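You operate a simulated robot arm through the tools that you are given. There is no shell and no other tool. Be economical: measure what you need, move in short steps, check, and stop when the job is done.

You are at the controls of a simulated robot arm. One attempt, no reset.

JOB
Warm the press up to 150 degrees at medium pressure.
Fine: pull the tray out once READY lights.

Only the result counts: the job must be done as asked and must still hold three seconds after the hand-in. Knocking over, shifting, dropping, spilling or breaking anything else fails it.

ROBOT AND FRAMES
A 7-joint arm with a two-finger parallel gripper on a trunk, on a base that drives. Base frame: it is fixed to the floor where the robot stands at the start and does not move with it; the origin is under the middle of the robot, x ahead of it, y to its left, z up; the surface under the hand at the start is at about z = 0.8. Units: m, rad, N and s.
With the tool pointing down near the work surface it reaches from about 0.3 to 0.72 m from the robot's upright axis, wherever it stands. Its first joint turns from -2.897 to 2.897 rad. Places, roughly: heat knob [0.6, 0, 0.9]; heat press [0.7, 0.1, 1]; on-off switch [0.6, -0.1, 0.9]; press handle [0.7, 0.2, 1.3]; pressure knob [0.6, 0.2, 1.1]. Payload 3.43 kg.
Tool frame: the origin (TCP) lies between the finger pads and is the grasp point; the fingertips stand 0.034 m ahead of it; z points along the fingers, y is the line along which they close. Largest opening 0.128 m; finger width 0.024, thickness 0.012; the body of the gripper, 0.048 by 0.13 m, starts 0.096 m behind the TCP.
Orientation is that of the tool frame in the base frame, as a unit quaternion [w, x, y, z]. With the fingers straight down and closing along the base's y, the tool's x points along the base's -x, its y along +y and its z along -z.

CONTROLS
- The arm moves only by the tool jog_arm. Its argument "moves" is a list of rows, each a list of 7 numbers: the shift along the tool's x, y, z in units of 300 mm (1.0 is 300 mm), then the turn, a rotation vector about the tool's x, y, z in units of 180 degrees (1.0 is 180 degrees), then the opening, from 0 (shut) to 1 (fully open). In form: [[x, y, z, rx, ry, rz, grip], ...]. A call has 1 to 8 rows; each row is the pose to reach, as a shift and turn from the pose commanded when the call began, along the tool's axes at that moment. A call with a number of a shift or a turn outside -1 to 1 is refused whole. Rows are played at 5 a second. More than 0.05 m and 0.15 rad between two rows, or a gripper value outside its range, and nothing of the call is played. A pose out of reach is approached as far as the arm can. The call stops where the force on the tool passes 40 N (or 10 N more than at its start, if that is more) or the arm is blocked; 0.2 s more then pass. Each finger travels about 0.108 m/s and halts on what it meets, pressing with about 44 N; the grip force reading is that of the motor and also rises with nothing between the fingers. The clock runs only during rows and for 0.2 s after the last one: add rows that repeat a pose to give the fingers time. It gives the time, the measured TCP pose, the force on the tool (base axes), the opening and the grip force at its end, in the units of the frame above (readings bear some noise), with the torque about the TCP (base axes, N m) and any sound that the robot's microphone picked up.
- Cameras (640 x 400 px; columns grow to the right, rows downward): "scene" is now at [-0.0059, 0.1419, 1.4873]; the picture's right is [0.01, -1.00, 0.00], its down [-0.64, -0.01, -0.77] and it looks along [0.77, 0.01, -0.64] (base axes); focal length 250 px, centre (320, 200). "wrist" rides on the gripper at [0.076, -0.011, -0.16] in the tool frame; the picture's right is [0.15, 0.99, 0.00], its down [-0.88, 0.13, -0.46] and it looks along [-0.45, 0.07, 0.89] (tool axes); focal length 234 px, centre (320, 200).
- snapshot(camera): a new picture of that camera. No time passes.
- move_column(by): slides the trunk up (or, below 0, down) by that many m; the arm and the scene camera ride with it, the base frame stays. It gives what a move gives, with no picture.
- steer(legs): drives the robot by 1 to 6 legs, each [ahead, left, turn to the left] in m, m and rad, along the robot's own axes; the way and the turn of a leg run together, so that a leg with both is an arc; at most 1.5 m and 3.142 rad a leg. The arm and the cameras ride along, it lands a little off, and it stops where it bumps. It gives what a move gives.
- aim_head(pan, tilt): turns the head with the scene camera to pan (to the left, within 1.501 rad either way) and tilt (down, from -0.506 to 1.204), counted from straight ahead of the robot. It gives what a move gives.
- locate(camera, pixels): for up to 12 pixels [column, row] of the newest picture of that camera ("zoom" is the newest enlarged one), the place [x, y, z] in the base frame of the surface seen there, good to about 0.002 m. No time passes.
- inspect(camera, box): a new picture of the part [left, top, right, bottom] of that camera's present view, enlarged. No time passes.
- finish_job(): hands the job in; it is judged then, once.

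Go step by step. Measure first, check grasps and placings, and put right what went wrong. The budget is 80 turns and 60 pictures, counting those below and the enlarged ones. Unless the task says otherwise, let go and move clear before handing in, and close with one line.

The tools are called after "Request:" by a JSON object that holds its "method" and its "body". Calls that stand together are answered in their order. jog_arm: Moves the arm, as the interface text tells. Its arguments: {"type":"object","properties":{"moves":{"type":"array","items":{"type":"array","items":{"type":"number"}}}},"required":["moves"]} The other tools are called the same way: move_column (by) slides the trunk up or down; steer (legs) drives the base; aim_head (pan, tilt) turns the head that bears the scene camera; snapshot (camera) takes a picture; locate (camera, pixels) gives the place of the surface under pixels of a picture; inspect (camera, box) takes an enlarged picture of a part of a camera's view; finish_job () hands the job in.

At the start:

```text
t: 0.0
tool_pos: [0.4205, -0.1097, 1.3096]
ee_rot: [0.0, -0.001, 1.0, 0.0]
contact_force: [-0.6, 0.9, -0.9]
ft_torque: [-0.01, -0.03, 0.0]
opening: 0.1282
gripper_force: 0.1
trunk travel left (down, up): [-0.2, 0.124]
robot x, y, heading: [-0.0019, 0.0019, 0.003]
head pan, tilt: [0.01, 0.693]
```

scene: 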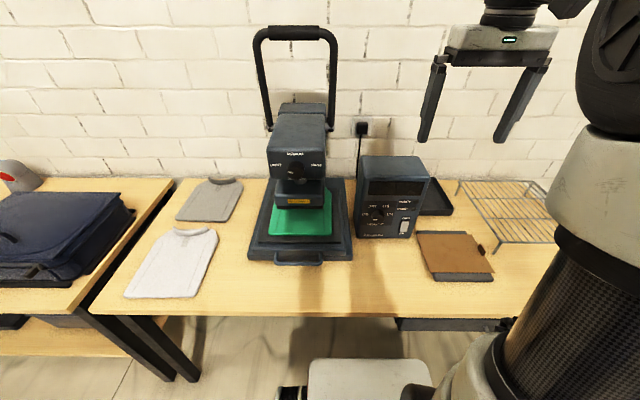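
wrist: 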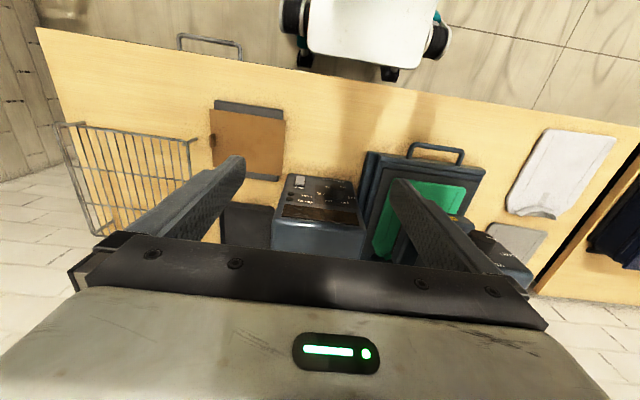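

The scene shows the press (around 295,170) with a pressure knob at (295,172), and the control box at (390,205) with a heat knob and a switch. I enlarge both to read the labels.

Request:
{"method": "inspect", "body": {"camera": "scene", "box": [345, 145, 441, 245]}}

Request:
{"method": "inspect", "body": {"camera": "scene", "box": [240, 100, 360, 270]}}

```text
4.00 times, centred on (393, 195) of scene
```

zoom: 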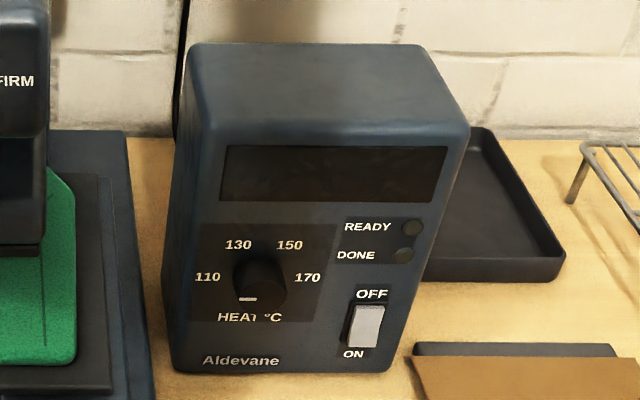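

```text
2.35 times, centred on (300, 185) of scene
```

zoom: 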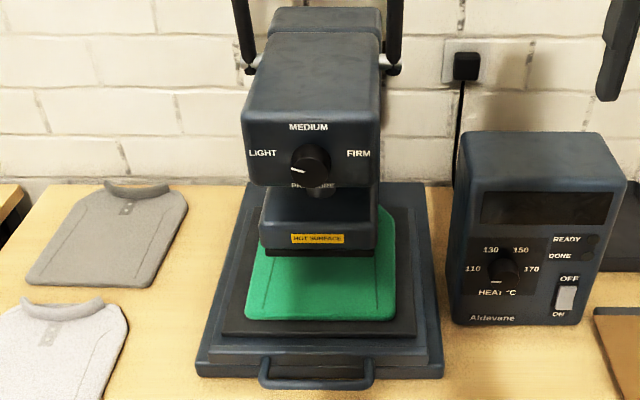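

The dial's pointer is at the bottom (off), 150 is at upper right; the switch has ON at the bottom. The pressure pointer is near LIGHT. I measure the parts in the newest enlarged picture.

Request:
{"method": "locate", "body": {"camera": "zoom", "pixels": [[310, 160], [296, 170], [255, 170], [370, 175], [505, 268], [496, 282], [470, 290], [540, 300], [564, 298], [315, 385], [265, 365], [368, 360]]}}

Request:
{"method": "inspect", "body": {"camera": "scene", "box": [355, 185, 425, 240]}}

Request:
{"method": "inspect", "body": {"camera": "scene", "box": [260, 140, 340, 190]}}

```text
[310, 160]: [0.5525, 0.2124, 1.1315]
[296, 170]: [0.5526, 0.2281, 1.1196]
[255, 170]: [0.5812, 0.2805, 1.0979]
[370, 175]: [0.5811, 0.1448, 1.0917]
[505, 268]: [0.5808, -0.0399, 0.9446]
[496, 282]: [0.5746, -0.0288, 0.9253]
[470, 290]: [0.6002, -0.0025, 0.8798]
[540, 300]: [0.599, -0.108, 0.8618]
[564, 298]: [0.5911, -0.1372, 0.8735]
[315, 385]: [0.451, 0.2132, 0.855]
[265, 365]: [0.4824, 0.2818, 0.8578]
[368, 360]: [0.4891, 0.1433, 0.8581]
```

```text
7.27 times, centred on (390, 212) of scene
```

zoom: 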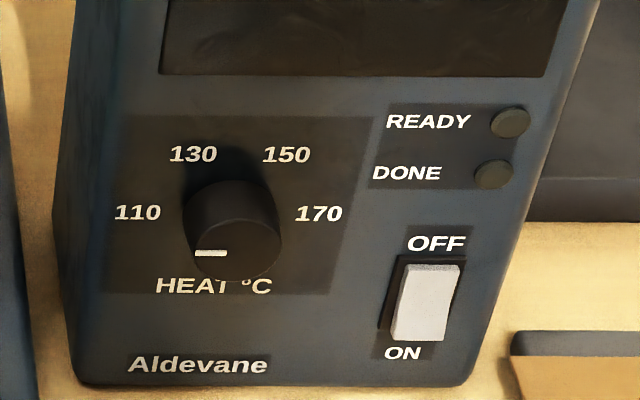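

```text
8.00 times, centred on (300, 165) of scene
```

zoom: 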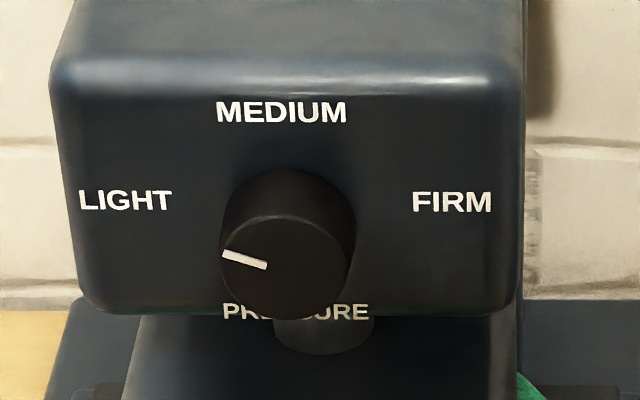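

The pressure knob face is at about (0.5525, 0.217, 1.12) and the heat knob at (0.575, -0.03, 0.93), both facing the robot. I first pitch the tool towards horizontal and move it in front of the pressure knob, with a standoff.

Request:
{"method": "locate", "body": {"camera": "zoom", "pixels": [[284, 267], [225, 255], [265, 265], [284, 222], [284, 312], [340, 267], [228, 280], [125, 200], [450, 202], [282, 112], [284, 180]]}}

Request:
{"method": "jog_arm", "body": {"moves": [[-0.0167, 0.129, 0.079, 0, -0.047, 0, 1], [-0.0334, 0.258, 0.158, 0, -0.094, 0, 1], [-0.05, 0.387, 0.237, 0, -0.141, 0, 1], [-0.0668, 0.516, 0.316, 0, -0.188, 0, 1], [-0.0835, 0.645, 0.395, 0, -0.235, 0, 1], [-0.1, 0.774, 0.474, 0, -0.282, 0, 1], [-0.117, 0.903, 0.553, 0, -0.329, 0, 1], [-0.1333, 1.0, 0.632, 0, -0.376, 0, 1]]}}

```text
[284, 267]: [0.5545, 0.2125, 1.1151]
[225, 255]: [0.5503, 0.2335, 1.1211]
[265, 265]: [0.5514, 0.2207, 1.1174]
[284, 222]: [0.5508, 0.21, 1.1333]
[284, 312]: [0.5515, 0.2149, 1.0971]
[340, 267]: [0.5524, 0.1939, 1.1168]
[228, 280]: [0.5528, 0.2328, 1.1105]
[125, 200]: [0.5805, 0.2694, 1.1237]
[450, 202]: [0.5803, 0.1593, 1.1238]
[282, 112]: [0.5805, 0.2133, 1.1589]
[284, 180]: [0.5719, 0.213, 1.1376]
```

```text
t: 1.6
tool_pos: [0.444, 0.1745, 1.096]
ee_rot: [0.371, 0.047, 0.918, 0.132]
contact_force: [-0.6, -0.2, 0.3]
ft_torque: [0.07, 0.01, 0.03]
opening: 0.128
gripper_force: 0.1
trunk travel left (down, up): [-0.2, 0.124]
robot x, y, heading: [-0.0032, 0.001, -0.001]
head pan, tilt: [0.01, 0.693]
stopped in row 8: the arm was blocked; the commanded pose is now the measured one
```

The knob centre is at about (0.5525, 0.2135, 1.1155), with the pointer about 70° left of up. The arm was blocked because it is folded too close to the body, so I back the base off to give it room.

Request:
{"method": "steer", "body": {"legs": [[-0.22, 0, 0]]}}

Request:
{"method": "snapshot", "body": {"camera": "scene"}}

```text
t: 3.3
tool_pos: [0.2244, 0.1742, 1.0952]
ee_rot: [0.371, 0.045, 0.918, 0.133]
contact_force: [-0.5, 0.0, 0.3]
ft_torque: [0.0, 0.0, -0.01]
opening: 0.1281
gripper_force: 0.1
trunk travel left (down, up): [-0.2, 0.124]
robot x, y, heading: [-0.2184, 0.002, 0.005]
head pan, tilt: [0.01, 0.693]
```

```text
53 pictures are left
```

scene: 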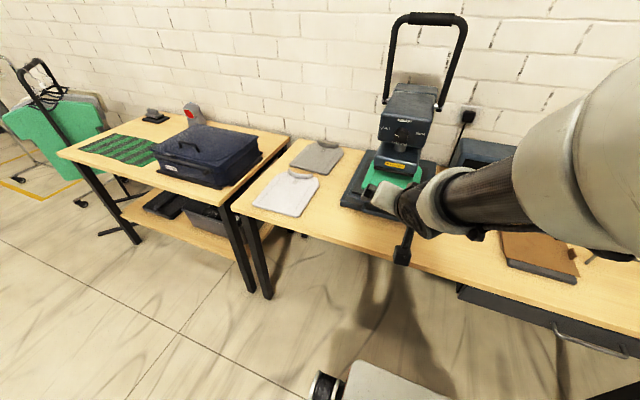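

The base has backed off without trouble. I now bring the tool fully horizontal (z along +x) and forward to about (0.41, 0.2135, 1.1155).

Request:
{"method": "jog_arm", "body": {"moves": [[-0.0795, 0.023, 0.07, 0.0067, -0.0423, -0.0139, 1], [-0.159, 0.046, 0.14, 0.0135, -0.0846, -0.0277, 1], [-0.2385, 0.069, 0.2105, 0.0202, -0.1269, -0.0416, 1], [-0.318, 0.092, 0.281, 0.0269, -0.1692, -0.0554, 1], [-0.3975, 0.115, 0.351, 0.0337, -0.2115, -0.0693, 1], [-0.477, 0.138, 0.421, 0.0404, -0.2538, -0.0831, 1], [-0.477, 0.138, 0.421, 0.0404, -0.2538, -0.0831, 1]]}}

Request:
{"method": "snapshot", "body": {"camera": "wrist"}}

Request:
{"method": "snapshot", "body": {"camera": "scene"}}

```text
t: 3.9
tool_pos: [0.2721, 0.1947, 1.1169]
ee_rot: [0.443, 0.085, 0.872, 0.193]
contact_force: [0.4, 0.3, 0.3]
ft_torque: [0.05, 0.02, 0.07]
opening: 0.1278
gripper_force: 0.1
trunk travel left (down, up): [-0.2, 0.124]
robot x, y, heading: [-0.2197, 0.0028, -0.006]
head pan, tilt: [0.01, 0.693]
stopped in row 2: the arm was blocked; the commanded pose is now the measured one
```

```text
52 pictures are left
```

wrist: 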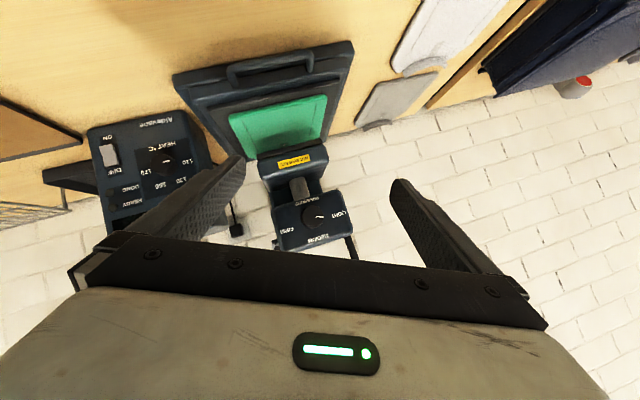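

```text
51 pictures are left
```

scene: 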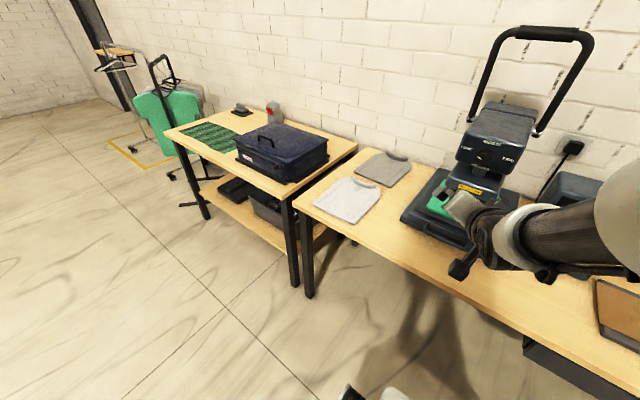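

The arm was blocked again, probably because the wrist's pitch joint is at its limit with the shoulder high above the target. Lowering the trunk should make a horizontal tool pose easier.

Request:
{"method": "move_column", "body": {"by": -0.19}}

```text
t: 6.0
tool_pos: [0.2714, 0.1956, 0.9268]
ee_rot: [0.443, 0.085, 0.871, 0.194]
contact_force: [0.1, 0.3, 0.0]
ft_torque: [0.0, -0.02, -0.01]
opening: 0.1278
gripper_force: 0.0
trunk travel left (down, up): [-0.01, 0.314]
robot x, y, heading: [-0.2211, 0.0026, 0.001]
head pan, tilt: [0.01, 0.693]
```

Now I lift the tool back to knob height and slightly forward, keeping the orientation.

Request:
{"method": "jog_arm", "body": {"moves": [[-0.113, 0.062, -0.032, 0, 0, 0, 1], [-0.227, 0.125, -0.064, 0, 0, 0, 1], [-0.34, 0.187, -0.096, 0, 0, 0, 1], [-0.454, 0.25, -0.128, 0, 0, 0, 1], [-0.567, 0.312, -0.16, 0, 0, 0, 1], [-0.567, 0.312, -0.16, 0, 0, 0, 1]]}}

```text
t: 7.4
tool_pos: [0.3337, 0.2163, 1.1127]
ee_rot: [0.443, 0.081, 0.873, 0.187]
contact_force: [-2.0, 0.3, 0.5]
ft_torque: [0.01, 0.02, 0.01]
opening: 0.1281
gripper_force: 0.1
trunk travel left (down, up): [-0.01, 0.314]
robot x, y, heading: [-0.2185, 0.0, 0.005]
head pan, tilt: [0.01, 0.693]
```

That worked. Next I finish the rotation to horizontal while easing forward to x≈0.40.

Request:
{"method": "jog_arm", "body": {"moves": [[-0.023, -0.001, 0.031, 0.0082, -0.033, -0.0206, 1], [-0.046, -0.002, 0.063, 0.0163, -0.066, -0.0412, 1], [-0.069, -0.003, 0.094, 0.0245, -0.099, -0.0618, 1], [-0.092, -0.004, 0.125, 0.0326, -0.1321, -0.0823, 1], [-0.115, -0.005, 0.157, 0.0408, -0.1651, -0.1029, 1], [-0.138, -0.006, 0.188, 0.0489, -0.1981, -0.1235, 1], [-0.138, -0.006, 0.188, 0.0489, -0.1981, -0.1235, 1]]}}

Request:
{"method": "snapshot", "body": {"camera": "wrist"}}

```text
t: 8.2
tool_pos: [0.3806, 0.1728, 1.1185]
ee_rot: [0.538, 0.12, 0.811, 0.195]
contact_force: [0.0, 0.3, -0.4]
ft_torque: [0.0, 0.04, -0.05]
opening: 0.1277
gripper_force: 0.0
trunk travel left (down, up): [-0.01, 0.314]
robot x, y, heading: [-0.2223, -0.0004, 0.004]
head pan, tilt: [0.01, 0.693]
stopped in row 4: the arm was blocked; the commanded pose is now the measured one
```

```text
50 pictures are left
```

wrist: 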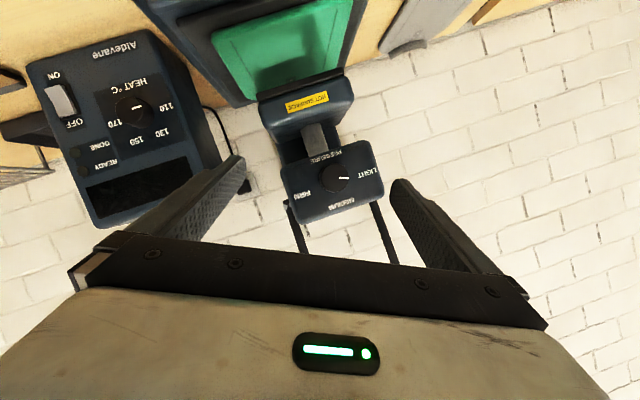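

The tool is still pitched about 20° down and the wrist is at its limit; a more stretched arm should help. I back off another 0.12 m and then extend.

Request:
{"method": "steer", "body": {"legs": [[-0.12, 0, 0]]}}

```text
t: 9.4
tool_pos: [0.2612, 0.1718, 1.1175]
ee_rot: [0.538, 0.121, 0.812, 0.194]
contact_force: [0.5, 0.0, -0.5]
ft_torque: [0.01, -0.02, -0.02]
opening: 0.1279
gripper_force: 0.0
trunk travel left (down, up): [-0.01, 0.314]
robot x, y, heading: [-0.3405, 0.0029, 0.0]
head pan, tilt: [0.01, 0.693]
```

Request:
{"method": "jog_arm", "body": {"moves": [[-0.035, 0.03, 0.1215, 0, 0, 0, 1], [-0.07, 0.06, 0.243, 0, 0, 0, 1], [-0.105, 0.09, 0.3645, 0, 0, 0, 1], [-0.14, 0.119, 0.486, 0.0067, -0.025, -0.0288, 1], [-0.14, 0.119, 0.486, 0.0133, -0.0501, -0.0576, 1], [-0.14, 0.119, 0.486, 0.02, -0.0751, -0.0863, 1], [-0.14, 0.119, 0.486, 0.0266, -0.1, -0.1151, 1], [-0.14, 0.119, 0.486, 0.0333, -0.1252, -0.1439, 1]]}}

```text
t: 11.2
tool_pos: [0.4084, 0.2147, 1.1191]
ee_rot: [0.708, 0.0, 0.707, -0.001]
contact_force: [-1.0, 0.0, 0.4]
ft_torque: [0.02, 0.03, 0.02]
opening: 0.1282
gripper_force: 0.0
trunk travel left (down, up): [-0.01, 0.314]
robot x, y, heading: [-0.3375, -0.0034, -0.004]
head pan, tilt: [0.01, 0.693]
```

The tool is now horizontal in front of the pressure knob. I check the pointer through the wrist camera.

Request:
{"method": "snapshot", "body": {"camera": "wrist"}}

Request:
{"method": "inspect", "body": {"camera": "wrist", "box": [250, 100, 400, 240]}}

```text
49 pictures are left
```

wrist: 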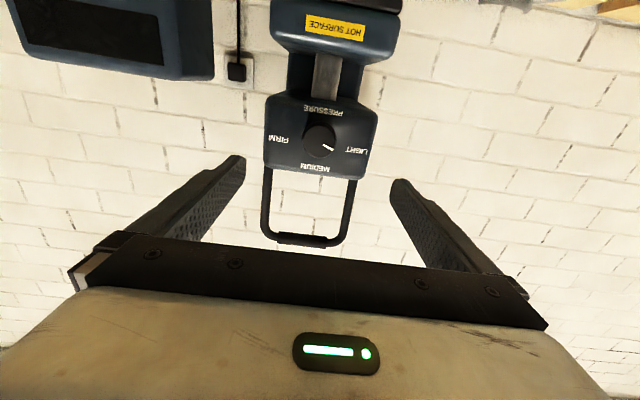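

```text
2.86 times, centred on (325, 170) of wrist
```

zoom: 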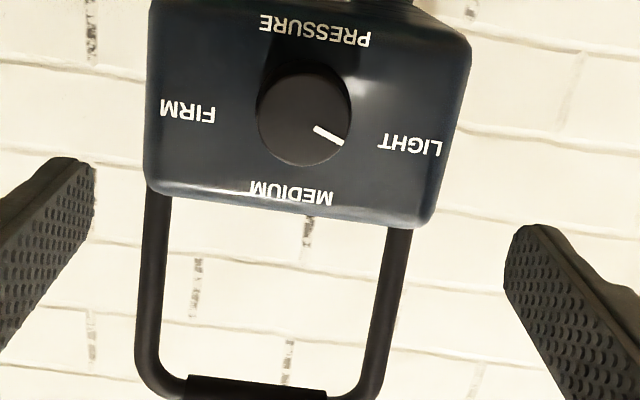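

Request:
{"method": "locate", "body": {"camera": "zoom", "pixels": [[316, 129], [329, 136], [341, 143], [262, 112], [348, 112], [300, 160], [303, 112], [300, 68]]}}

```text
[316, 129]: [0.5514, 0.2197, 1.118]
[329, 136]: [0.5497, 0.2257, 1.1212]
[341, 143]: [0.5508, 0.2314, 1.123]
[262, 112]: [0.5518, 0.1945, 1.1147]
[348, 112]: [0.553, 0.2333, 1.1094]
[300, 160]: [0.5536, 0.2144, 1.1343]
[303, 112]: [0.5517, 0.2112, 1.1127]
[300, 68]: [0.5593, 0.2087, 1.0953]
```

The pointer sits about 25° above left, so it needs roughly +66° clockwise to reach MEDIUM. I pre-roll the open fingers by -40° and advance around the knob.

Request:
{"method": "jog_arm", "body": {"moves": [[0.015, -0.003, 0, 0, 0, -0.045, 0.75], [0.015, -0.003, 0, 0, 0, -0.09, 0.75], [0.015, -0.003, 0, 0, 0, -0.135, 0.75], [0.015, -0.003, 0, 0, 0, -0.18, 0.75], [0.015, -0.003, 0.0, 0, 0, -0.22, 0.75], [0.015, -0.003, 0.15, 0, 0, -0.22, 0.75], [0.015, -0.003, 0.3, 0, 0, -0.22, 0.75], [0.015, -0.003, 0.44, 0, 0, -0.22, 0.75]]}}

Request:
{"method": "snapshot", "body": {"camera": "wrist"}}

```text
t: 13.0
tool_pos: [0.5444, 0.2155, 1.1132]
ee_rot: [0.665, -0.24, 0.665, -0.24]
contact_force: [-0.2, 0.8, 0.5]
ft_torque: [0.02, 0.06, -0.06]
opening: 0.0959
gripper_force: 0.1
trunk travel left (down, up): [-0.01, 0.314]
robot x, y, heading: [-0.3373, 0.0008, -0.006]
head pan, tilt: [0.01, 0.693]
```

```text
47 pictures are left
```

wrist: 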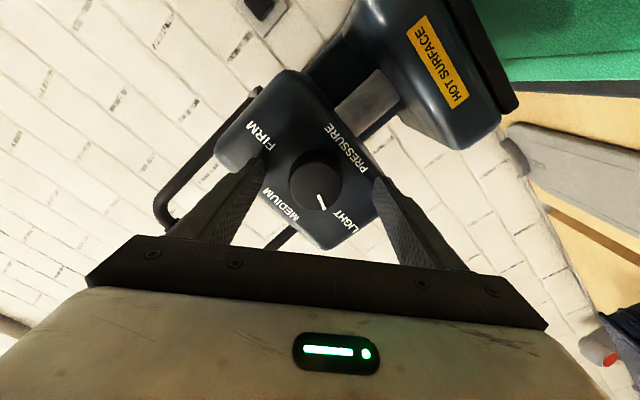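

The knob is centred between the fingers. I close on it.

Request:
{"method": "jog_arm", "body": {"moves": [[0, 0, 0, 0, 0, 0, 0.1], [0, 0, 0, 0, 0, 0, 0.1], [0, 0, 0, 0, 0, 0, 0.1]]}}

```text
t: 13.8
tool_pos: [0.5436, 0.2127, 1.114]
ee_rot: [0.666, -0.238, 0.665, -0.24]
contact_force: [9.0, -6.9, 9.9]
ft_torque: [0.03, -0.18, -0.54]
opening: 0.0448
gripper_force: 44.7
trunk travel left (down, up): [-0.01, 0.314]
robot x, y, heading: [-0.3412, 0.0008, -0.003]
head pan, tilt: [0.01, 0.693]
```

Gripped at 0.045 m. I turn +66° in small steps.

Request:
{"method": "jog_arm", "body": {"moves": [[0, 0, 0, 0, 0, 0.046, 0.1], [0, 0, 0, 0, 0, 0.092, 0.1], [0, 0, 0, 0, 0, 0.138, 0.1], [0, 0, 0, 0, 0, 0.184, 0.1], [0, 0, 0, 0, 0, 0.23, 0.1], [0, 0, 0, 0, 0, 0.276, 0.1], [0, 0, 0, 0, 0, 0.322, 0.1], [0, 0, 0, 0, 0, 0.367, 0.1]]}}

Request:
{"method": "inspect", "body": {"camera": "wrist", "box": [220, 80, 420, 260]}}

```text
t: 15.6
tool_pos: [0.5425, 0.2128, 1.115]
ee_rot: [0.688, 0.162, 0.688, 0.163]
contact_force: [21.6, -4.2, 12.8]
ft_torque: [0.02, -0.9, -0.4]
opening: 0.0446
gripper_force: 44.7
trunk travel left (down, up): [-0.01, 0.314]
robot x, y, heading: [-0.3376, -0.0011, -0.005]
head pan, tilt: [0.01, 0.693]
```

```text
2.22 times, centred on (320, 170) of wrist
```

zoom: 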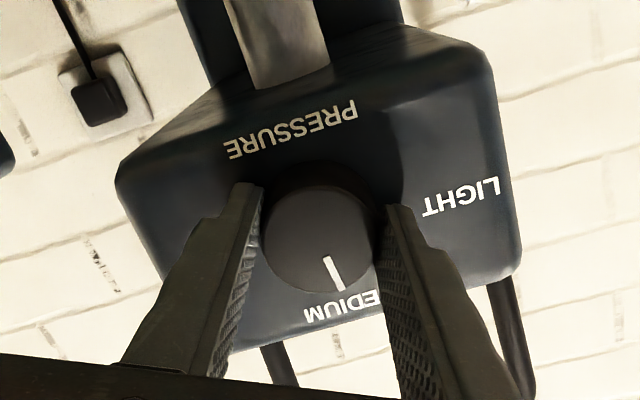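

Request:
{"method": "locate", "body": {"camera": "zoom", "pixels": [[327, 258], [333, 273], [339, 288], [316, 240]]}}

Request:
{"method": "jog_arm", "body": {"moves": [[0, 0, 0, 0, 0, 0, 0.6], [0, 0, 0, 0, 0, 0, 0.6], [0, 0, -0.15, 0, 0, 0, 0.6], [0, 0, -0.3, 0, 0, 0, 0.6], [0, 0, -0.4, 0, 0, 0, 0.6]]}}

Request:
{"method": "inspect", "body": {"camera": "wrist", "box": [250, 80, 400, 200]}}

```text
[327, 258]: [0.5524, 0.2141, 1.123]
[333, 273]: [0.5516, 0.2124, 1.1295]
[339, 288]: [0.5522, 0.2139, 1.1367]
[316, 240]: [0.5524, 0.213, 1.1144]
```

```text
t: 16.8
tool_pos: [0.4231, 0.2135, 1.1122]
ee_rot: [0.689, 0.161, 0.688, 0.162]
contact_force: [0.2, -0.8, 0.5]
ft_torque: [-0.01, -0.03, 0.01]
opening: 0.0767
gripper_force: 0.0
trunk travel left (down, up): [-0.01, 0.314]
robot x, y, heading: [-0.3407, -0.0007, -0.005]
head pan, tilt: [0.01, 0.693]
```

```text
3.33 times, centred on (325, 140) of wrist
```

zoom: 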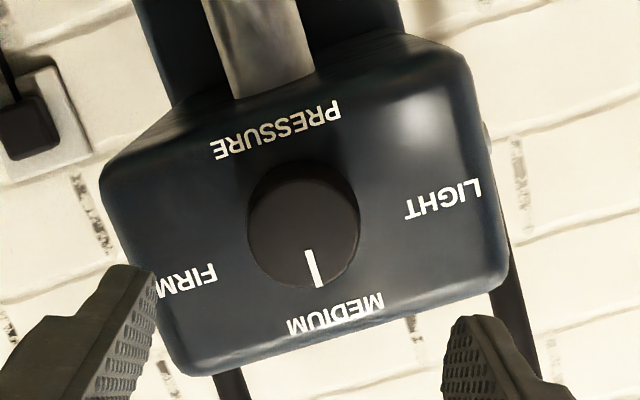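

The pointer points straight up at MEDIUM (y constant at about 0.2135 along it). I now travel to in front of the heat knob at (0.42, -0.03, 0.93), rolling back as I go.

Request:
{"method": "jog_arm", "body": {"moves": [[0.0226, -0.1246, 0, 0, 0, -0.04, 0.75], [0.0452, -0.2492, 0, 0, 0, -0.08, 0.75], [0.0678, -0.3738, 0, 0, 0, -0.12, 0.75], [0.0904, -0.4984, 0, 0, 0, -0.16, 0.75], [0.113, -0.623, 0, 0, 0, -0.147, 0.75], [0.1356, -0.7476, 0, 0, 0, -0.147, 0.75], [0.1582, -0.8722, 0, 0, 0, -0.147, 0.75], [0.181, -0.997, 0, 0, 0, -0.147, 0.75]]}}

Request:
{"method": "snapshot", "body": {"camera": "wrist"}}

```text
t: 18.6
tool_pos: [0.4219, -0.0305, 0.9324]
ee_rot: [0.708, -0.001, 0.706, 0.001]
contact_force: [0.2, -0.5, 0.5]
ft_torque: [0.01, 0.03, 0.02]
opening: 0.096
gripper_force: 0.0
trunk travel left (down, up): [-0.01, 0.314]
robot x, y, heading: [-0.3434, -0.0012, -0.0]
head pan, tilt: [0.01, 0.693]
```

```text
44 pictures are left
```

wrist: 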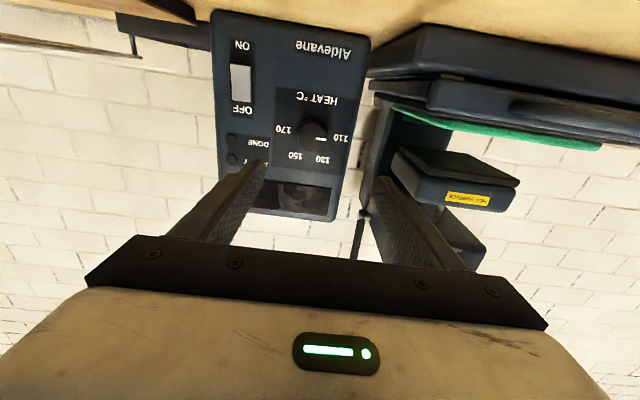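

The arm is in place. I enlarge the heat knob and locate its labels and pointer.

Request:
{"method": "inspect", "body": {"camera": "wrist", "box": [220, 30, 370, 180]}}

```text
2.67 times, centred on (295, 105) of wrist
```

zoom: 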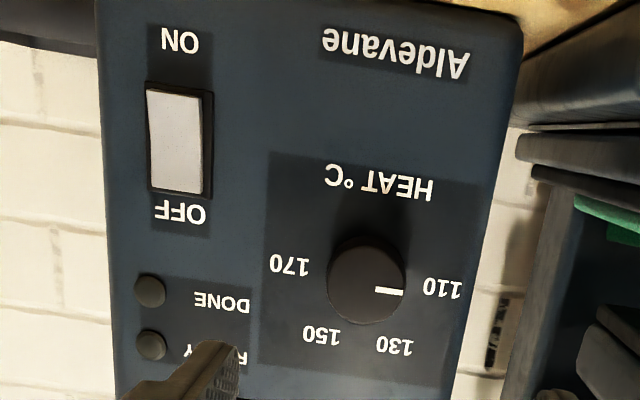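

Request:
{"method": "locate", "body": {"camera": "zoom", "pixels": [[378, 290], [400, 292], [365, 284], [329, 284], [405, 284], [365, 323], [441, 289], [395, 345], [321, 335], [289, 265], [176, 105], [180, 170]]}}

```text
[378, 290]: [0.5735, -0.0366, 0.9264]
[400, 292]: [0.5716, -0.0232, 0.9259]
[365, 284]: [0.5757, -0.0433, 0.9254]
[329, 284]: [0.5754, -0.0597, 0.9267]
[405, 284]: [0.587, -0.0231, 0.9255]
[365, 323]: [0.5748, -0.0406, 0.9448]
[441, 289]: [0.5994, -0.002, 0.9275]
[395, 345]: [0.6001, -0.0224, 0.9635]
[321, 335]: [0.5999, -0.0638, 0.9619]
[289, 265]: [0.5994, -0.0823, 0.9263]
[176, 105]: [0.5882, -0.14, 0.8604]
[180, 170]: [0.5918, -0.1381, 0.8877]
```

The heat knob centre is (0.5745, -0.0427, 0.9265), the pointer is at 110 (-90°) and 150 is at +30°, so it needs +120°. I pre-roll -60° and advance.

Request:
{"method": "jog_arm", "body": {"moves": [[0.0197, -0.041, 0, 0, 0, -0.042, 0.75], [0.0197, -0.041, 0, 0, 0, -0.084, 0.75], [0.0197, -0.041, 0, 0, 0, -0.126, 0.75], [0.0197, -0.041, 0, 0, 0, -0.168, 0.75], [0.0197, -0.041, 0.12, 0, 0, -0.21, 0.75], [0.0197, -0.041, 0.24, 0, 0, -0.252, 0.75], [0.0197, -0.041, 0.36, 0, 0, -0.294, 0.75], [0.0197, -0.041, 0.463, 0, 0, -0.333, 0.75]]}}

Request:
{"method": "snapshot", "body": {"camera": "wrist"}}

```text
t: 20.4
tool_pos: [0.5606, -0.0429, 0.9253]
ee_rot: [0.613, -0.353, 0.612, -0.354]
contact_force: [0.3, 0.3, 0.5]
ft_torque: [-0.01, 0.01, -0.01]
opening: 0.096
gripper_force: 0.0
trunk travel left (down, up): [-0.01, 0.314]
robot x, y, heading: [-0.3406, -0.0027, -0.002]
head pan, tilt: [0.01, 0.693]
```

```text
42 pictures are left
```

wrist: 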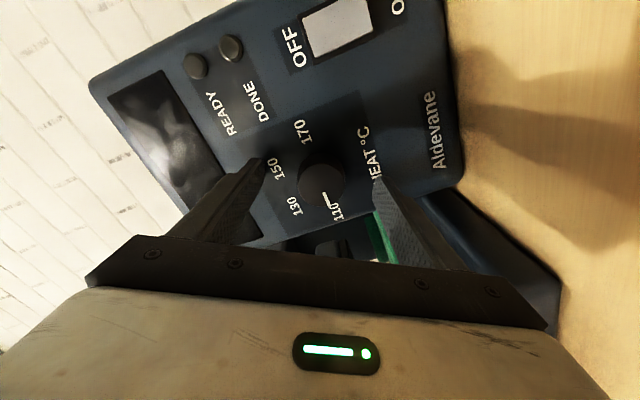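

The knob is centred between the fingers. I close, then turn part of the way.

Request:
{"method": "jog_arm", "body": {"moves": [[0, 0, 0, 0, 0, 0, 0.1], [0, 0, 0, 0, 0, 0, 0.1], [0, 0, 0, 0, 0, 0, 0.1]]}}

Request:
{"method": "jog_arm", "body": {"moves": [[0, 0, 0, 0, 0, 0.042, 0.1], [0, 0, 0, 0, 0, 0.084, 0.1], [0, 0, 0, 0, 0, 0.126, 0.1], [0, 0, 0, 0, 0, 0.168, 0.1], [0, 0, 0, 0, 0, 0.21, 0.1], [0, 0, 0, 0, 0, 0.252, 0.1], [0, 0, 0, 0, 0, 0.294, 0.1], [0, 0, 0, 0, 0, 0.333, 0.1]]}}

Request:
{"method": "inspect", "body": {"camera": "wrist", "box": [220, 30, 420, 230]}}

```text
t: 21.2
tool_pos: [0.5609, -0.0421, 0.9253]
ee_rot: [0.612, -0.354, 0.612, -0.353]
contact_force: [-0.6, 0.9, -3.6]
ft_torque: [-0.04, 0.08, 0.1]
opening: 0.0404
gripper_force: 45.2
trunk travel left (down, up): [-0.01, 0.314]
robot x, y, heading: [-0.3402, -0.0045, -0.006]
head pan, tilt: [0.01, 0.693]
```

```text
t: 23.0
tool_pos: [0.5622, -0.0431, 0.9246]
ee_rot: [0.707, 0.0, 0.707, 0.0]
contact_force: [-13.9, 5.7, -14.0]
ft_torque: [0.02, 0.26, 0.26]
opening: 0.0406
gripper_force: 45.4
trunk travel left (down, up): [-0.01, 0.314]
robot x, y, heading: [-0.3419, -0.0003, -0.002]
head pan, tilt: [0.01, 0.693]
```

```text
2.00 times, centred on (320, 130) of wrist
```

zoom: 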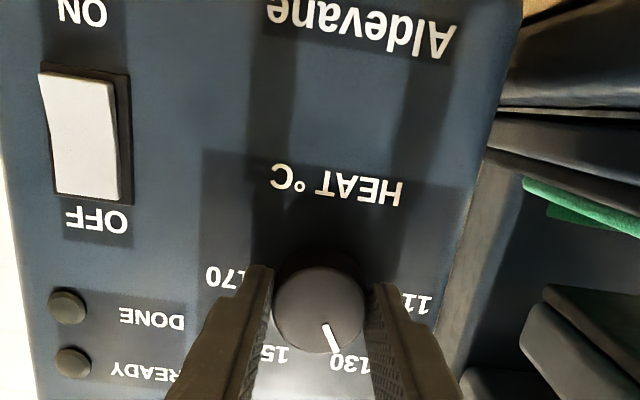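

The pointer is at 130 (-30°) as expected. I turn another +60°.

Request:
{"method": "jog_arm", "body": {"moves": [[0, 0, 0, 0, 0, 0.042, 0.1], [0, 0, 0, 0, 0, 0.084, 0.1], [0, 0, 0, 0, 0, 0.126, 0.1], [0, 0, 0, 0, 0, 0.168, 0.1], [0, 0, 0, 0, 0, 0.21, 0.1], [0, 0, 0, 0, 0, 0.252, 0.1], [0, 0, 0, 0, 0, 0.294, 0.1], [0, 0, 0, 0, 0, 0.333, 0.1]]}}

Request:
{"method": "inspect", "body": {"camera": "wrist", "box": [220, 80, 420, 260]}}

```text
t: 24.8
tool_pos: [0.5608, -0.0435, 0.9256]
ee_rot: [0.612, 0.354, 0.613, 0.353]
contact_force: [-28.7, 7.8, -15.6]
ft_torque: [0.01, 0.7, -0.09]
opening: 0.0406
gripper_force: 44.7
trunk travel left (down, up): [-0.01, 0.314]
robot x, y, heading: [-0.3418, 0.0035, 0.0]
head pan, tilt: [0.01, 0.693]
```

```text
2.22 times, centred on (320, 170) of wrist
```

zoom: 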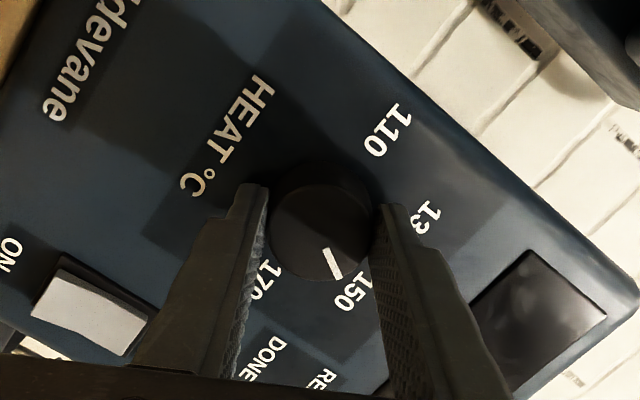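

The pointer appears aimed at 150. I measure it, release, back off 0.12 m and roll back part of the way.

Request:
{"method": "locate", "body": {"camera": "zoom", "pixels": [[327, 250], [333, 264], [340, 277]]}}

Request:
{"method": "jog_arm", "body": {"moves": [[0, 0, 0, 0, 0, 0, 0.7], [0, 0, 0, 0, 0, 0, 0.7], [0, 0, -0.15, 0, 0, 0, 0.7], [0, 0, -0.3, 0, 0, -0.042, 0.7], [0, 0, -0.45, 0, 0, -0.084, 0.7], [0, 0, -0.45, 0, 0, -0.126, 0.7], [0, 0, -0.45, 0, 0, -0.168, 0.7], [0, 0, -0.45, 0, 0, -0.21, 0.7]]}}

Request:
{"method": "inspect", "body": {"camera": "wrist", "box": [200, 30, 400, 200]}}

```text
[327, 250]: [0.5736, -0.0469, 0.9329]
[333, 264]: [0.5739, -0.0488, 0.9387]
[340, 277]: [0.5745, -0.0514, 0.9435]
```

```text
t: 26.6
tool_pos: [0.4264, -0.0433, 0.926]
ee_rot: [0.694, 0.134, 0.694, 0.135]
contact_force: [0.5, -0.3, -0.4]
ft_torque: [0.01, 0.01, -0.01]
opening: 0.0895
gripper_force: 0.1
trunk travel left (down, up): [-0.01, 0.314]
robot x, y, heading: [-0.3451, 0.0006, -0.006]
head pan, tilt: [0.01, 0.693]
```

```text
2.35 times, centred on (300, 115) of wrist
```

zoom: 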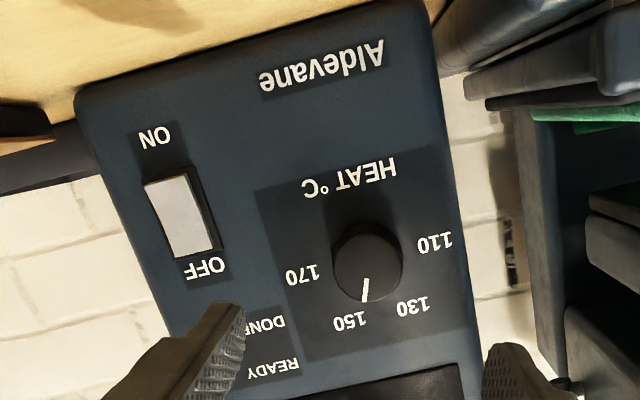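

Request:
{"method": "locate", "body": {"camera": "zoom", "pixels": [[367, 279], [366, 289], [364, 300], [368, 262], [170, 185], [176, 210], [185, 250], [180, 180], [205, 248], [165, 195], [178, 250]]}}

Request:
{"method": "inspect", "body": {"camera": "wrist", "box": [290, 85, 350, 135]}}

```text
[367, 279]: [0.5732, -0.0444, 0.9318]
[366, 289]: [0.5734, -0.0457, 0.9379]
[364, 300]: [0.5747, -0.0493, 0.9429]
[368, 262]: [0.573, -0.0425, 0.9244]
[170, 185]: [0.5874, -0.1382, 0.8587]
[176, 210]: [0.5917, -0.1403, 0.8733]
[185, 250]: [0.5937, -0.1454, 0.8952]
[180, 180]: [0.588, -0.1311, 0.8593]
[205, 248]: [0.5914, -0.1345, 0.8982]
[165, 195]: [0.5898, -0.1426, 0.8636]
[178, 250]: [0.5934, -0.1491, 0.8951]
```

```text
8.00 times, centred on (320, 110) of wrist
```

zoom: 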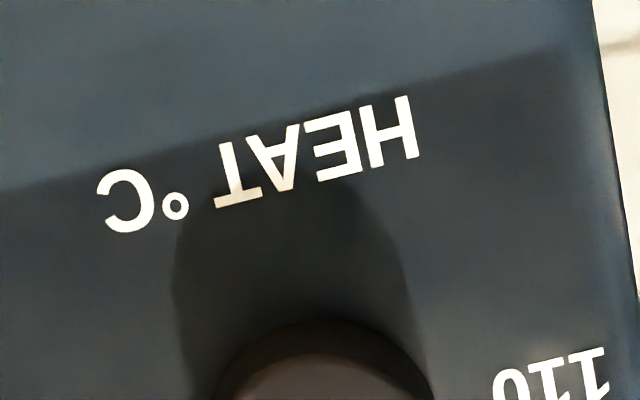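

Request:
{"method": "inspect", "body": {"camera": "wrist", "box": [320, 118, 400, 176]}}

```text
6.90 times, centred on (360, 147) of wrist
```

zoom: 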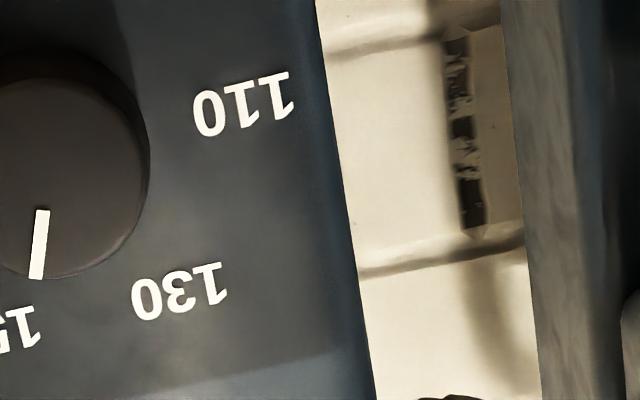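

My readings of the heat pointer differ (about 20–27° versus the 30° wanted). I roll level and take a tight close-up to measure it.

Request:
{"method": "jog_arm", "body": {"moves": [[0, 0, 0, 0, 0, -0.042, 0.7], [0, 0, 0, 0, 0, -0.084, 0.7], [0, 0, 0, 0, 0, -0.122, 0.7], [0, 0, 0, 0, 0, -0.122, 0.7]]}}

Request:
{"method": "snapshot", "body": {"camera": "wrist"}}

Request:
{"method": "inspect", "body": {"camera": "wrist", "box": [265, 95, 365, 170]}}

```text
t: 27.6
tool_pos: [0.4252, -0.0438, 0.927]
ee_rot: [0.707, 0.0, 0.707, 0.001]
contact_force: [0.9, 0.5, -0.2]
ft_torque: [-0.01, 0.02, 0.01]
opening: 0.089
gripper_force: 0.0
trunk travel left (down, up): [-0.01, 0.314]
robot x, y, heading: [-0.3415, -0.0013, 0.002]
head pan, tilt: [0.01, 0.693]
```

```text
36 pictures are left
```

wrist: 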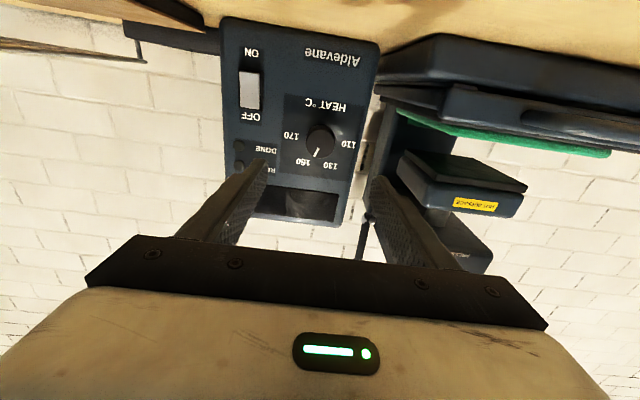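

```text
5.33 times, centred on (315, 132) of wrist
```

zoom: 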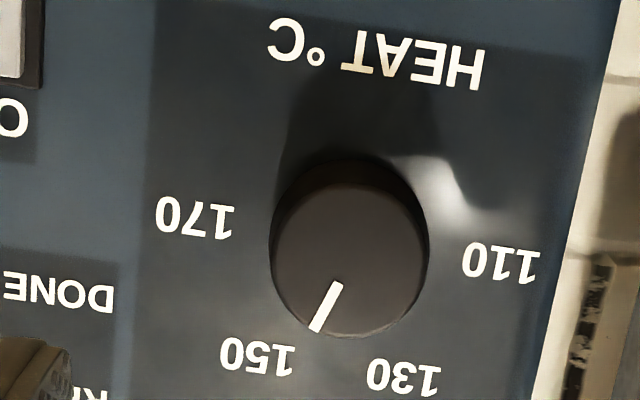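

Image geometry against the labels puts the pointer at about 17–18°, so it slipped back a little on release and needs about +12.5°. I regrasp with a small pre-roll.

Request:
{"method": "jog_arm", "body": {"moves": [[0.005, 0.004, 0.05, 0, 0, -0.035, 0.7], [0.005, 0.004, 0.18, 0, 0, -0.07, 0.7], [0.005, 0.004, 0.32, 0, 0, -0.07, 0.7], [0.005, 0.004, 0.45, 0, 0, -0.07, 0.7], [0.005, 0.004, 0.45, 0, 0, -0.07, 0.7], [0.005, 0.004, 0.45, 0, 0, -0.07, 0.1], [0.005, 0.004, 0.45, 0, 0, -0.07, 0.1], [0.005, 0.004, 0.45, 0, 0, -0.07, 0.1]]}}

Request:
{"method": "inspect", "body": {"camera": "wrist", "box": [240, 100, 400, 220]}}

```text
t: 29.4
tool_pos: [0.5622, -0.0434, 0.9252]
ee_rot: [0.703, -0.076, 0.703, -0.076]
contact_force: [3.9, -4.0, 1.6]
ft_torque: [0.02, 0.1, -0.27]
opening: 0.0404
gripper_force: 45.0
trunk travel left (down, up): [-0.01, 0.314]
robot x, y, heading: [-0.3396, 0.0001, -0.0]
head pan, tilt: [0.01, 0.693]
```

```text
3.33 times, centred on (320, 160) of wrist
```

zoom: 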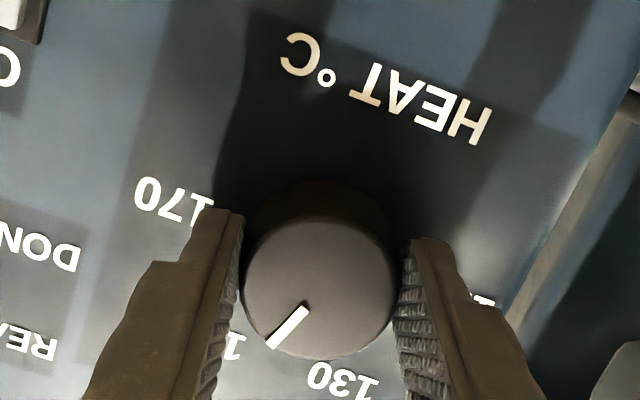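

Projecting the pointer geometrically gives about 19° in the grip. I turn +11.5° and release.

Request:
{"method": "jog_arm", "body": {"moves": [[0, 0, 0, 0, 0, 0.016, 0.1], [0, 0, 0, 0, 0, 0.032, 0.1], [0, 0, 0, 0, 0, 0.048, 0.1], [0, 0, 0, 0, 0, 0.064, 0.1], [0, 0, 0, 0, 0, 0.064, 0.1]]}}

Request:
{"method": "jog_arm", "body": {"moves": [[0, 0, 0, 0, 0, 0, 0.35], [0, 0, 0, 0, 0, 0, 0.7], [0, 0, 0, 0, 0, 0, 0.7], [0, 0, -0.15, 0, 0, 0, 0.7], [0, 0, -0.3, 0, 0, 0, 0.7], [0, 0, -0.45, 0, 0, 0, 0.7], [0, 0, -0.45, 0, 0, 0, 0.7]]}}

Request:
{"method": "inspect", "body": {"camera": "wrist", "box": [265, 95, 365, 170]}}

```text
t: 30.6
tool_pos: [0.5626, -0.0426, 0.9232]
ee_rot: [0.707, -0.005, 0.707, -0.005]
contact_force: [11.4, -5.9, 2.6]
ft_torque: [0.01, -0.51, -0.14]
opening: 0.0405
gripper_force: 45.5
trunk travel left (down, up): [-0.01, 0.314]
robot x, y, heading: [-0.341, 0.0002, 0.006]
head pan, tilt: [0.01, 0.693]
```

```text
t: 32.2
tool_pos: [0.4242, -0.0434, 0.9256]
ee_rot: [0.707, -0.006, 0.707, -0.007]
contact_force: [-0.2, -1.0, -1.2]
ft_torque: [0.0, 0.01, 0.01]
opening: 0.0896
gripper_force: 0.1
trunk travel left (down, up): [-0.01, 0.314]
robot x, y, heading: [-0.3438, 0.0001, 0.002]
head pan, tilt: [0.01, 0.693]
```

```text
5.33 times, centred on (315, 132) of wrist
```

zoom: 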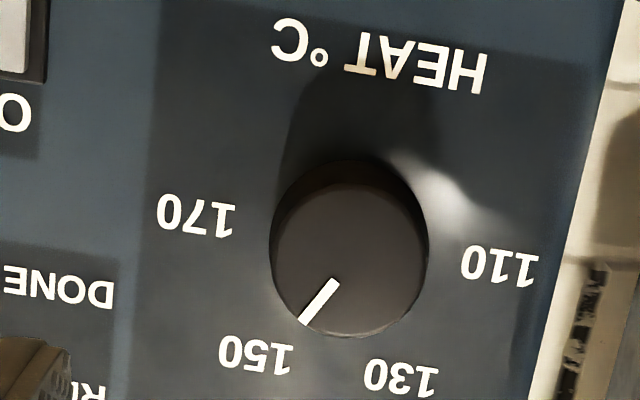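

The heat pointer now measures about 29.6°, right at 150. Next is the rocker at y≈-0.139 (z 0.857–0.898, ON at the bottom): the camera would hit the table if I stayed level, so I pitch the shut fingers 40° down and line up.

Request:
{"method": "jog_arm", "body": {"moves": [[0.033, -0.064, 0.046, 0, 0.0444, 0, 0], [0.067, -0.128, 0.093, 0, 0.0888, 0, 0], [0.1, -0.191, 0.14, 0, 0.1333, 0, 0], [0.133, -0.255, 0.186, 0, 0.1777, 0, 0], [0.167, -0.319, 0.233, 0, 0.2222, 0, 0], [0.167, -0.319, 0.233, 0, 0.2222, 0, 0]]}}

Request:
{"method": "snapshot", "body": {"camera": "wrist"}}

```text
t: 33.6
tool_pos: [0.496, -0.1412, 0.8764]
ee_rot: [0.422, -0.003, 0.907, -0.008]
contact_force: [0.3, -0.2, -0.3]
ft_torque: [-0.01, 0.0, -0.02]
opening: 0.0
gripper_force: 32.6
trunk travel left (down, up): [-0.01, 0.314]
robot x, y, heading: [-0.3373, 0.0012, -0.0]
head pan, tilt: [0.01, 0.693]
```

```text
32 pictures are left
```

wrist: 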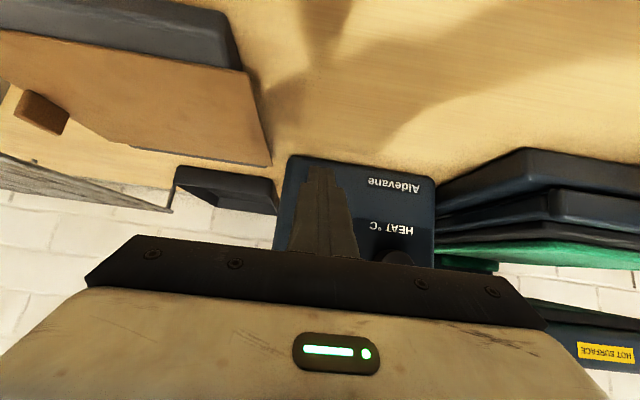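

The fingertips are in front of the rocker. I push straight forward gradually.

Request:
{"method": "jog_arm", "body": {"moves": [[-0.064, 0.005, 0.077, 0, 0, 0, 0], [-0.107, 0.005, 0.128, 0, 0, 0, 0], [-0.12, 0.005, 0.143, 0, 0, 0, 0], [-0.133, 0.005, 0.158, 0, 0, 0, 0], [-0.142, 0.005, 0.169, 0, 0, 0, 0], [-0.142, 0.005, 0.169, 0, 0, 0, 0]]}}

Request:
{"method": "jog_arm", "body": {"moves": [[0.064, 0, -0.077, 0, 0, 0, 0], [0.15, 0, -0.18, 0, 0, 0, 0], [0.214, 0, -0.3, 0, 0, 0, 0], [0.214, 0, -0.45, 0, 0, 0, 0], [0.214, 0, -0.6, 0, 0, 0, 0]]}}

Request:
{"method": "snapshot", "body": {"camera": "wrist"}}

Request:
{"method": "snapshot", "body": {"camera": "scene"}}

```text
t: 35.0
tool_pos: [0.5122, -0.1347, 0.8758]
ee_rot: [0.423, -0.004, 0.906, -0.008]
contact_force: [-0.1, -0.4, 0.5]
ft_torque: [0.02, 0.0, 0.0]
opening: 0.0
gripper_force: 33.0
out of reach, approached as far as the arm can: row 1, 2, 3, 4, 5, 6
trunk travel left (down, up): [-0.01, 0.314]
robot x, y, heading: [-0.3418, 0.0023, -0.002]
head pan, tilt: [0.01, 0.693]
```

```text
t: 36.2
tool_pos: [0.3324, -0.1344, 0.9415]
ee_rot: [0.422, -0.004, 0.906, -0.007]
contact_force: [0.1, -0.1, -0.8]
ft_torque: [-0.04, 0.01, -0.01]
opening: 0.0
gripper_force: 33.0
trunk travel left (down, up): [-0.01, 0.314]
robot x, y, heading: [-0.3387, 0.0019, -0.002]
head pan, tilt: [0.01, 0.693]
```

```text
31 pictures are left
```

wrist: 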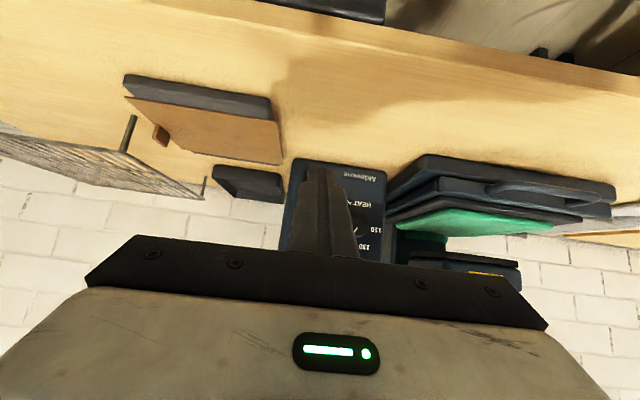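

```text
30 pictures are left
```

scene: 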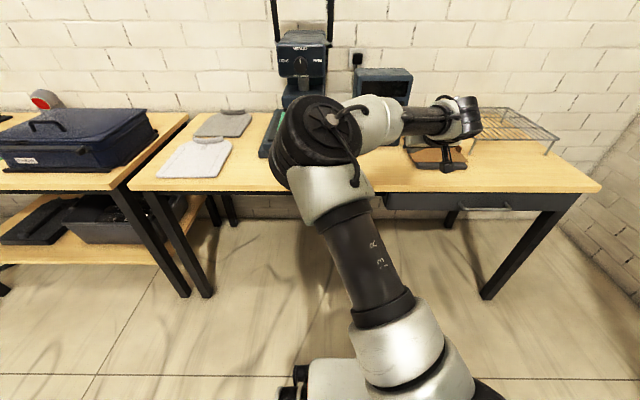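

The arm was out of reach at x≈0.512. I drive forward 0.13 m and try again.

Request:
{"method": "steer", "body": {"legs": [[0.13, 0, 0]]}}

```text
t: 37.5
tool_pos: [0.4617, -0.1351, 0.9428]
ee_rot: [0.423, -0.004, 0.906, -0.007]
contact_force: [-0.4, 0.4, 0.2]
ft_torque: [0.05, 0.01, 0.02]
opening: 0.0
gripper_force: 32.7
trunk travel left (down, up): [-0.01, 0.314]
robot x, y, heading: [-0.211, 0.001, -0.005]
head pan, tilt: [0.01, 0.693]
```

Request:
{"method": "jog_arm", "body": {"moves": [[0.045, -0.013, 0.12, 0, 0, 0, 0], [0.09, -0.013, 0.241, 0, 0, 0, 0], [0.09, -0.013, 0.241, 0, 0, 0, 0]]}}

Request:
{"method": "inspect", "body": {"camera": "wrist", "box": [240, 120, 440, 260]}}

```text
t: 38.3
tool_pos: [0.5025, -0.1397, 0.8748]
ee_rot: [0.424, -0.004, 0.906, -0.006]
contact_force: [0.0, -0.1, 0.1]
ft_torque: [0.03, -0.03, 0.01]
opening: 0.0
gripper_force: 32.7
trunk travel left (down, up): [-0.01, 0.314]
robot x, y, heading: [-0.2124, 0.0052, -0.003]
head pan, tilt: [0.01, 0.693]
```

```text
2.86 times, centred on (340, 190) of wrist
```

zoom: 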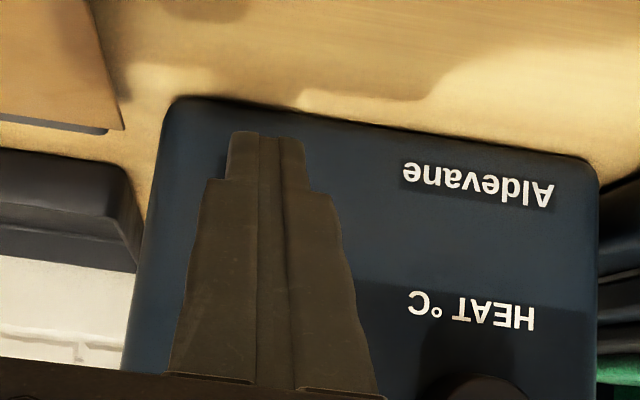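

Lined up with no contact. I push forward in small steps.

Request:
{"method": "jog_arm", "body": {"moves": [[-0.064, 0, 0.077, 0, 0, 0, 0], [-0.098, 0, 0.117, 0, 0, 0, 0], [-0.11, 0, 0.131, 0, 0, 0, 0], [-0.121, 0, 0.145, 0, 0, 0, 0], [-0.13, 0, 0.155, 0, 0, 0, 0], [-0.134, 0, 0.16, 0, 0, 0, 0]]}}

Request:
{"method": "jog_arm", "body": {"moves": [[0.064, 0, -0.077, 0, 0, 0, 0], [0.128, 0, -0.154, 0, 0, 0, 0], [0.15, 0, -0.3, 0, 0, 0, 0], [0.15, 0, -0.45, 0, 0, 0, 0]]}}

Request:
{"method": "snapshot", "body": {"camera": "scene"}}

Request:
{"method": "snapshot", "body": {"camera": "wrist"}}

```text
t: 39.7
tool_pos: [0.5592, -0.1421, 0.8742]
ee_rot: [0.42, -0.004, 0.908, -0.006]
contact_force: [-3.6, -1.3, -0.6]
ft_torque: [0.02, -0.26, -0.01]
opening: 0.0003
gripper_force: 32.8
trunk travel left (down, up): [-0.01, 0.314]
robot x, y, heading: [-0.2105, 0.0016, 0.0]
head pan, tilt: [0.01, 0.693]
stopped in row 6: the force on the tool passed its limit at 43 N (the readings are from after the stop); the commanded pose is now the measured one
```

```text
t: 40.7
tool_pos: [0.429, -0.14, 0.9249]
ee_rot: [0.42, -0.004, 0.907, -0.007]
contact_force: [0.8, 0.5, -0.2]
ft_torque: [-0.02, -0.01, 0.01]
opening: 0.0
gripper_force: 33.1
trunk travel left (down, up): [-0.01, 0.314]
robot x, y, heading: [-0.2131, -0.0004, -0.002]
head pan, tilt: [0.01, 0.693]
```

```text
28 pictures are left
```

scene: 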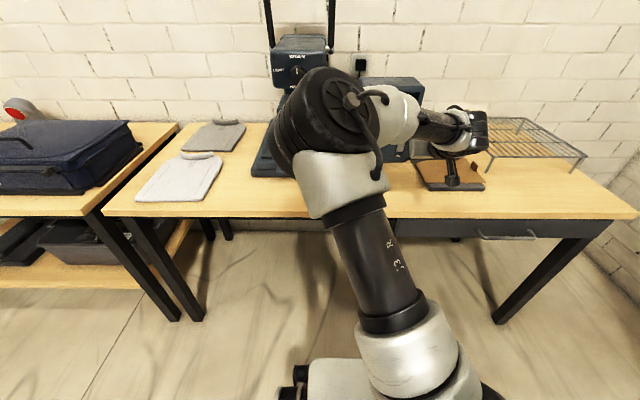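

```text
27 pictures are left
```

wrist: 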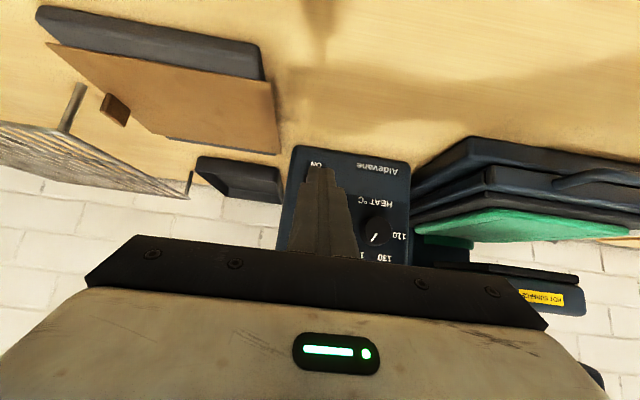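

The push reached 43 N, so the rocker probably flipped. I move left and up to see the display unobstructed.

Request:
{"method": "jog_arm", "body": {"moves": [[-0.041, 0.133, -0.034, 0, 0, 0, 0.2], [-0.082, 0.267, -0.068, 0, 0, 0, 0.3], [-0.122, 0.4, -0.103, 0, 0, 0, 0.4], [-0.163, 0.533, -0.137, 0, 0, 0, 0.5], [-0.204, 0.667, -0.171, 0, 0, 0, 0.5]]}}

Request:
{"method": "snapshot", "body": {"camera": "wrist"}}

```text
t: 41.9
tool_pos: [0.4289, 0.0622, 1.0036]
ee_rot: [0.42, -0.004, 0.908, -0.006]
contact_force: [-0.4, 0.4, 0.5]
ft_torque: [0.06, 0.03, 0.03]
opening: 0.0641
gripper_force: 0.1
trunk travel left (down, up): [-0.01, 0.314]
robot x, y, heading: [-0.2096, -0.0006, 0.003]
head pan, tilt: [0.01, 0.693]
```

```text
26 pictures are left
```

wrist: 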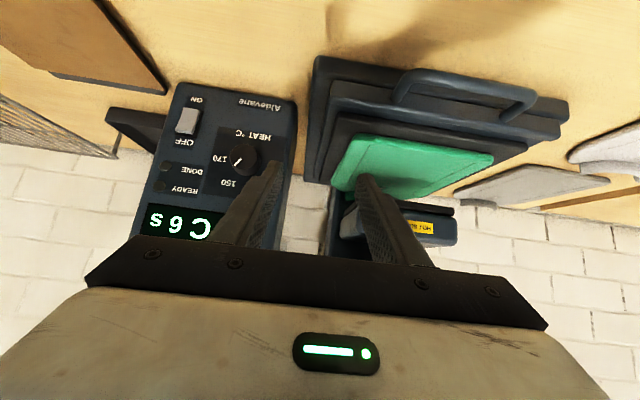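

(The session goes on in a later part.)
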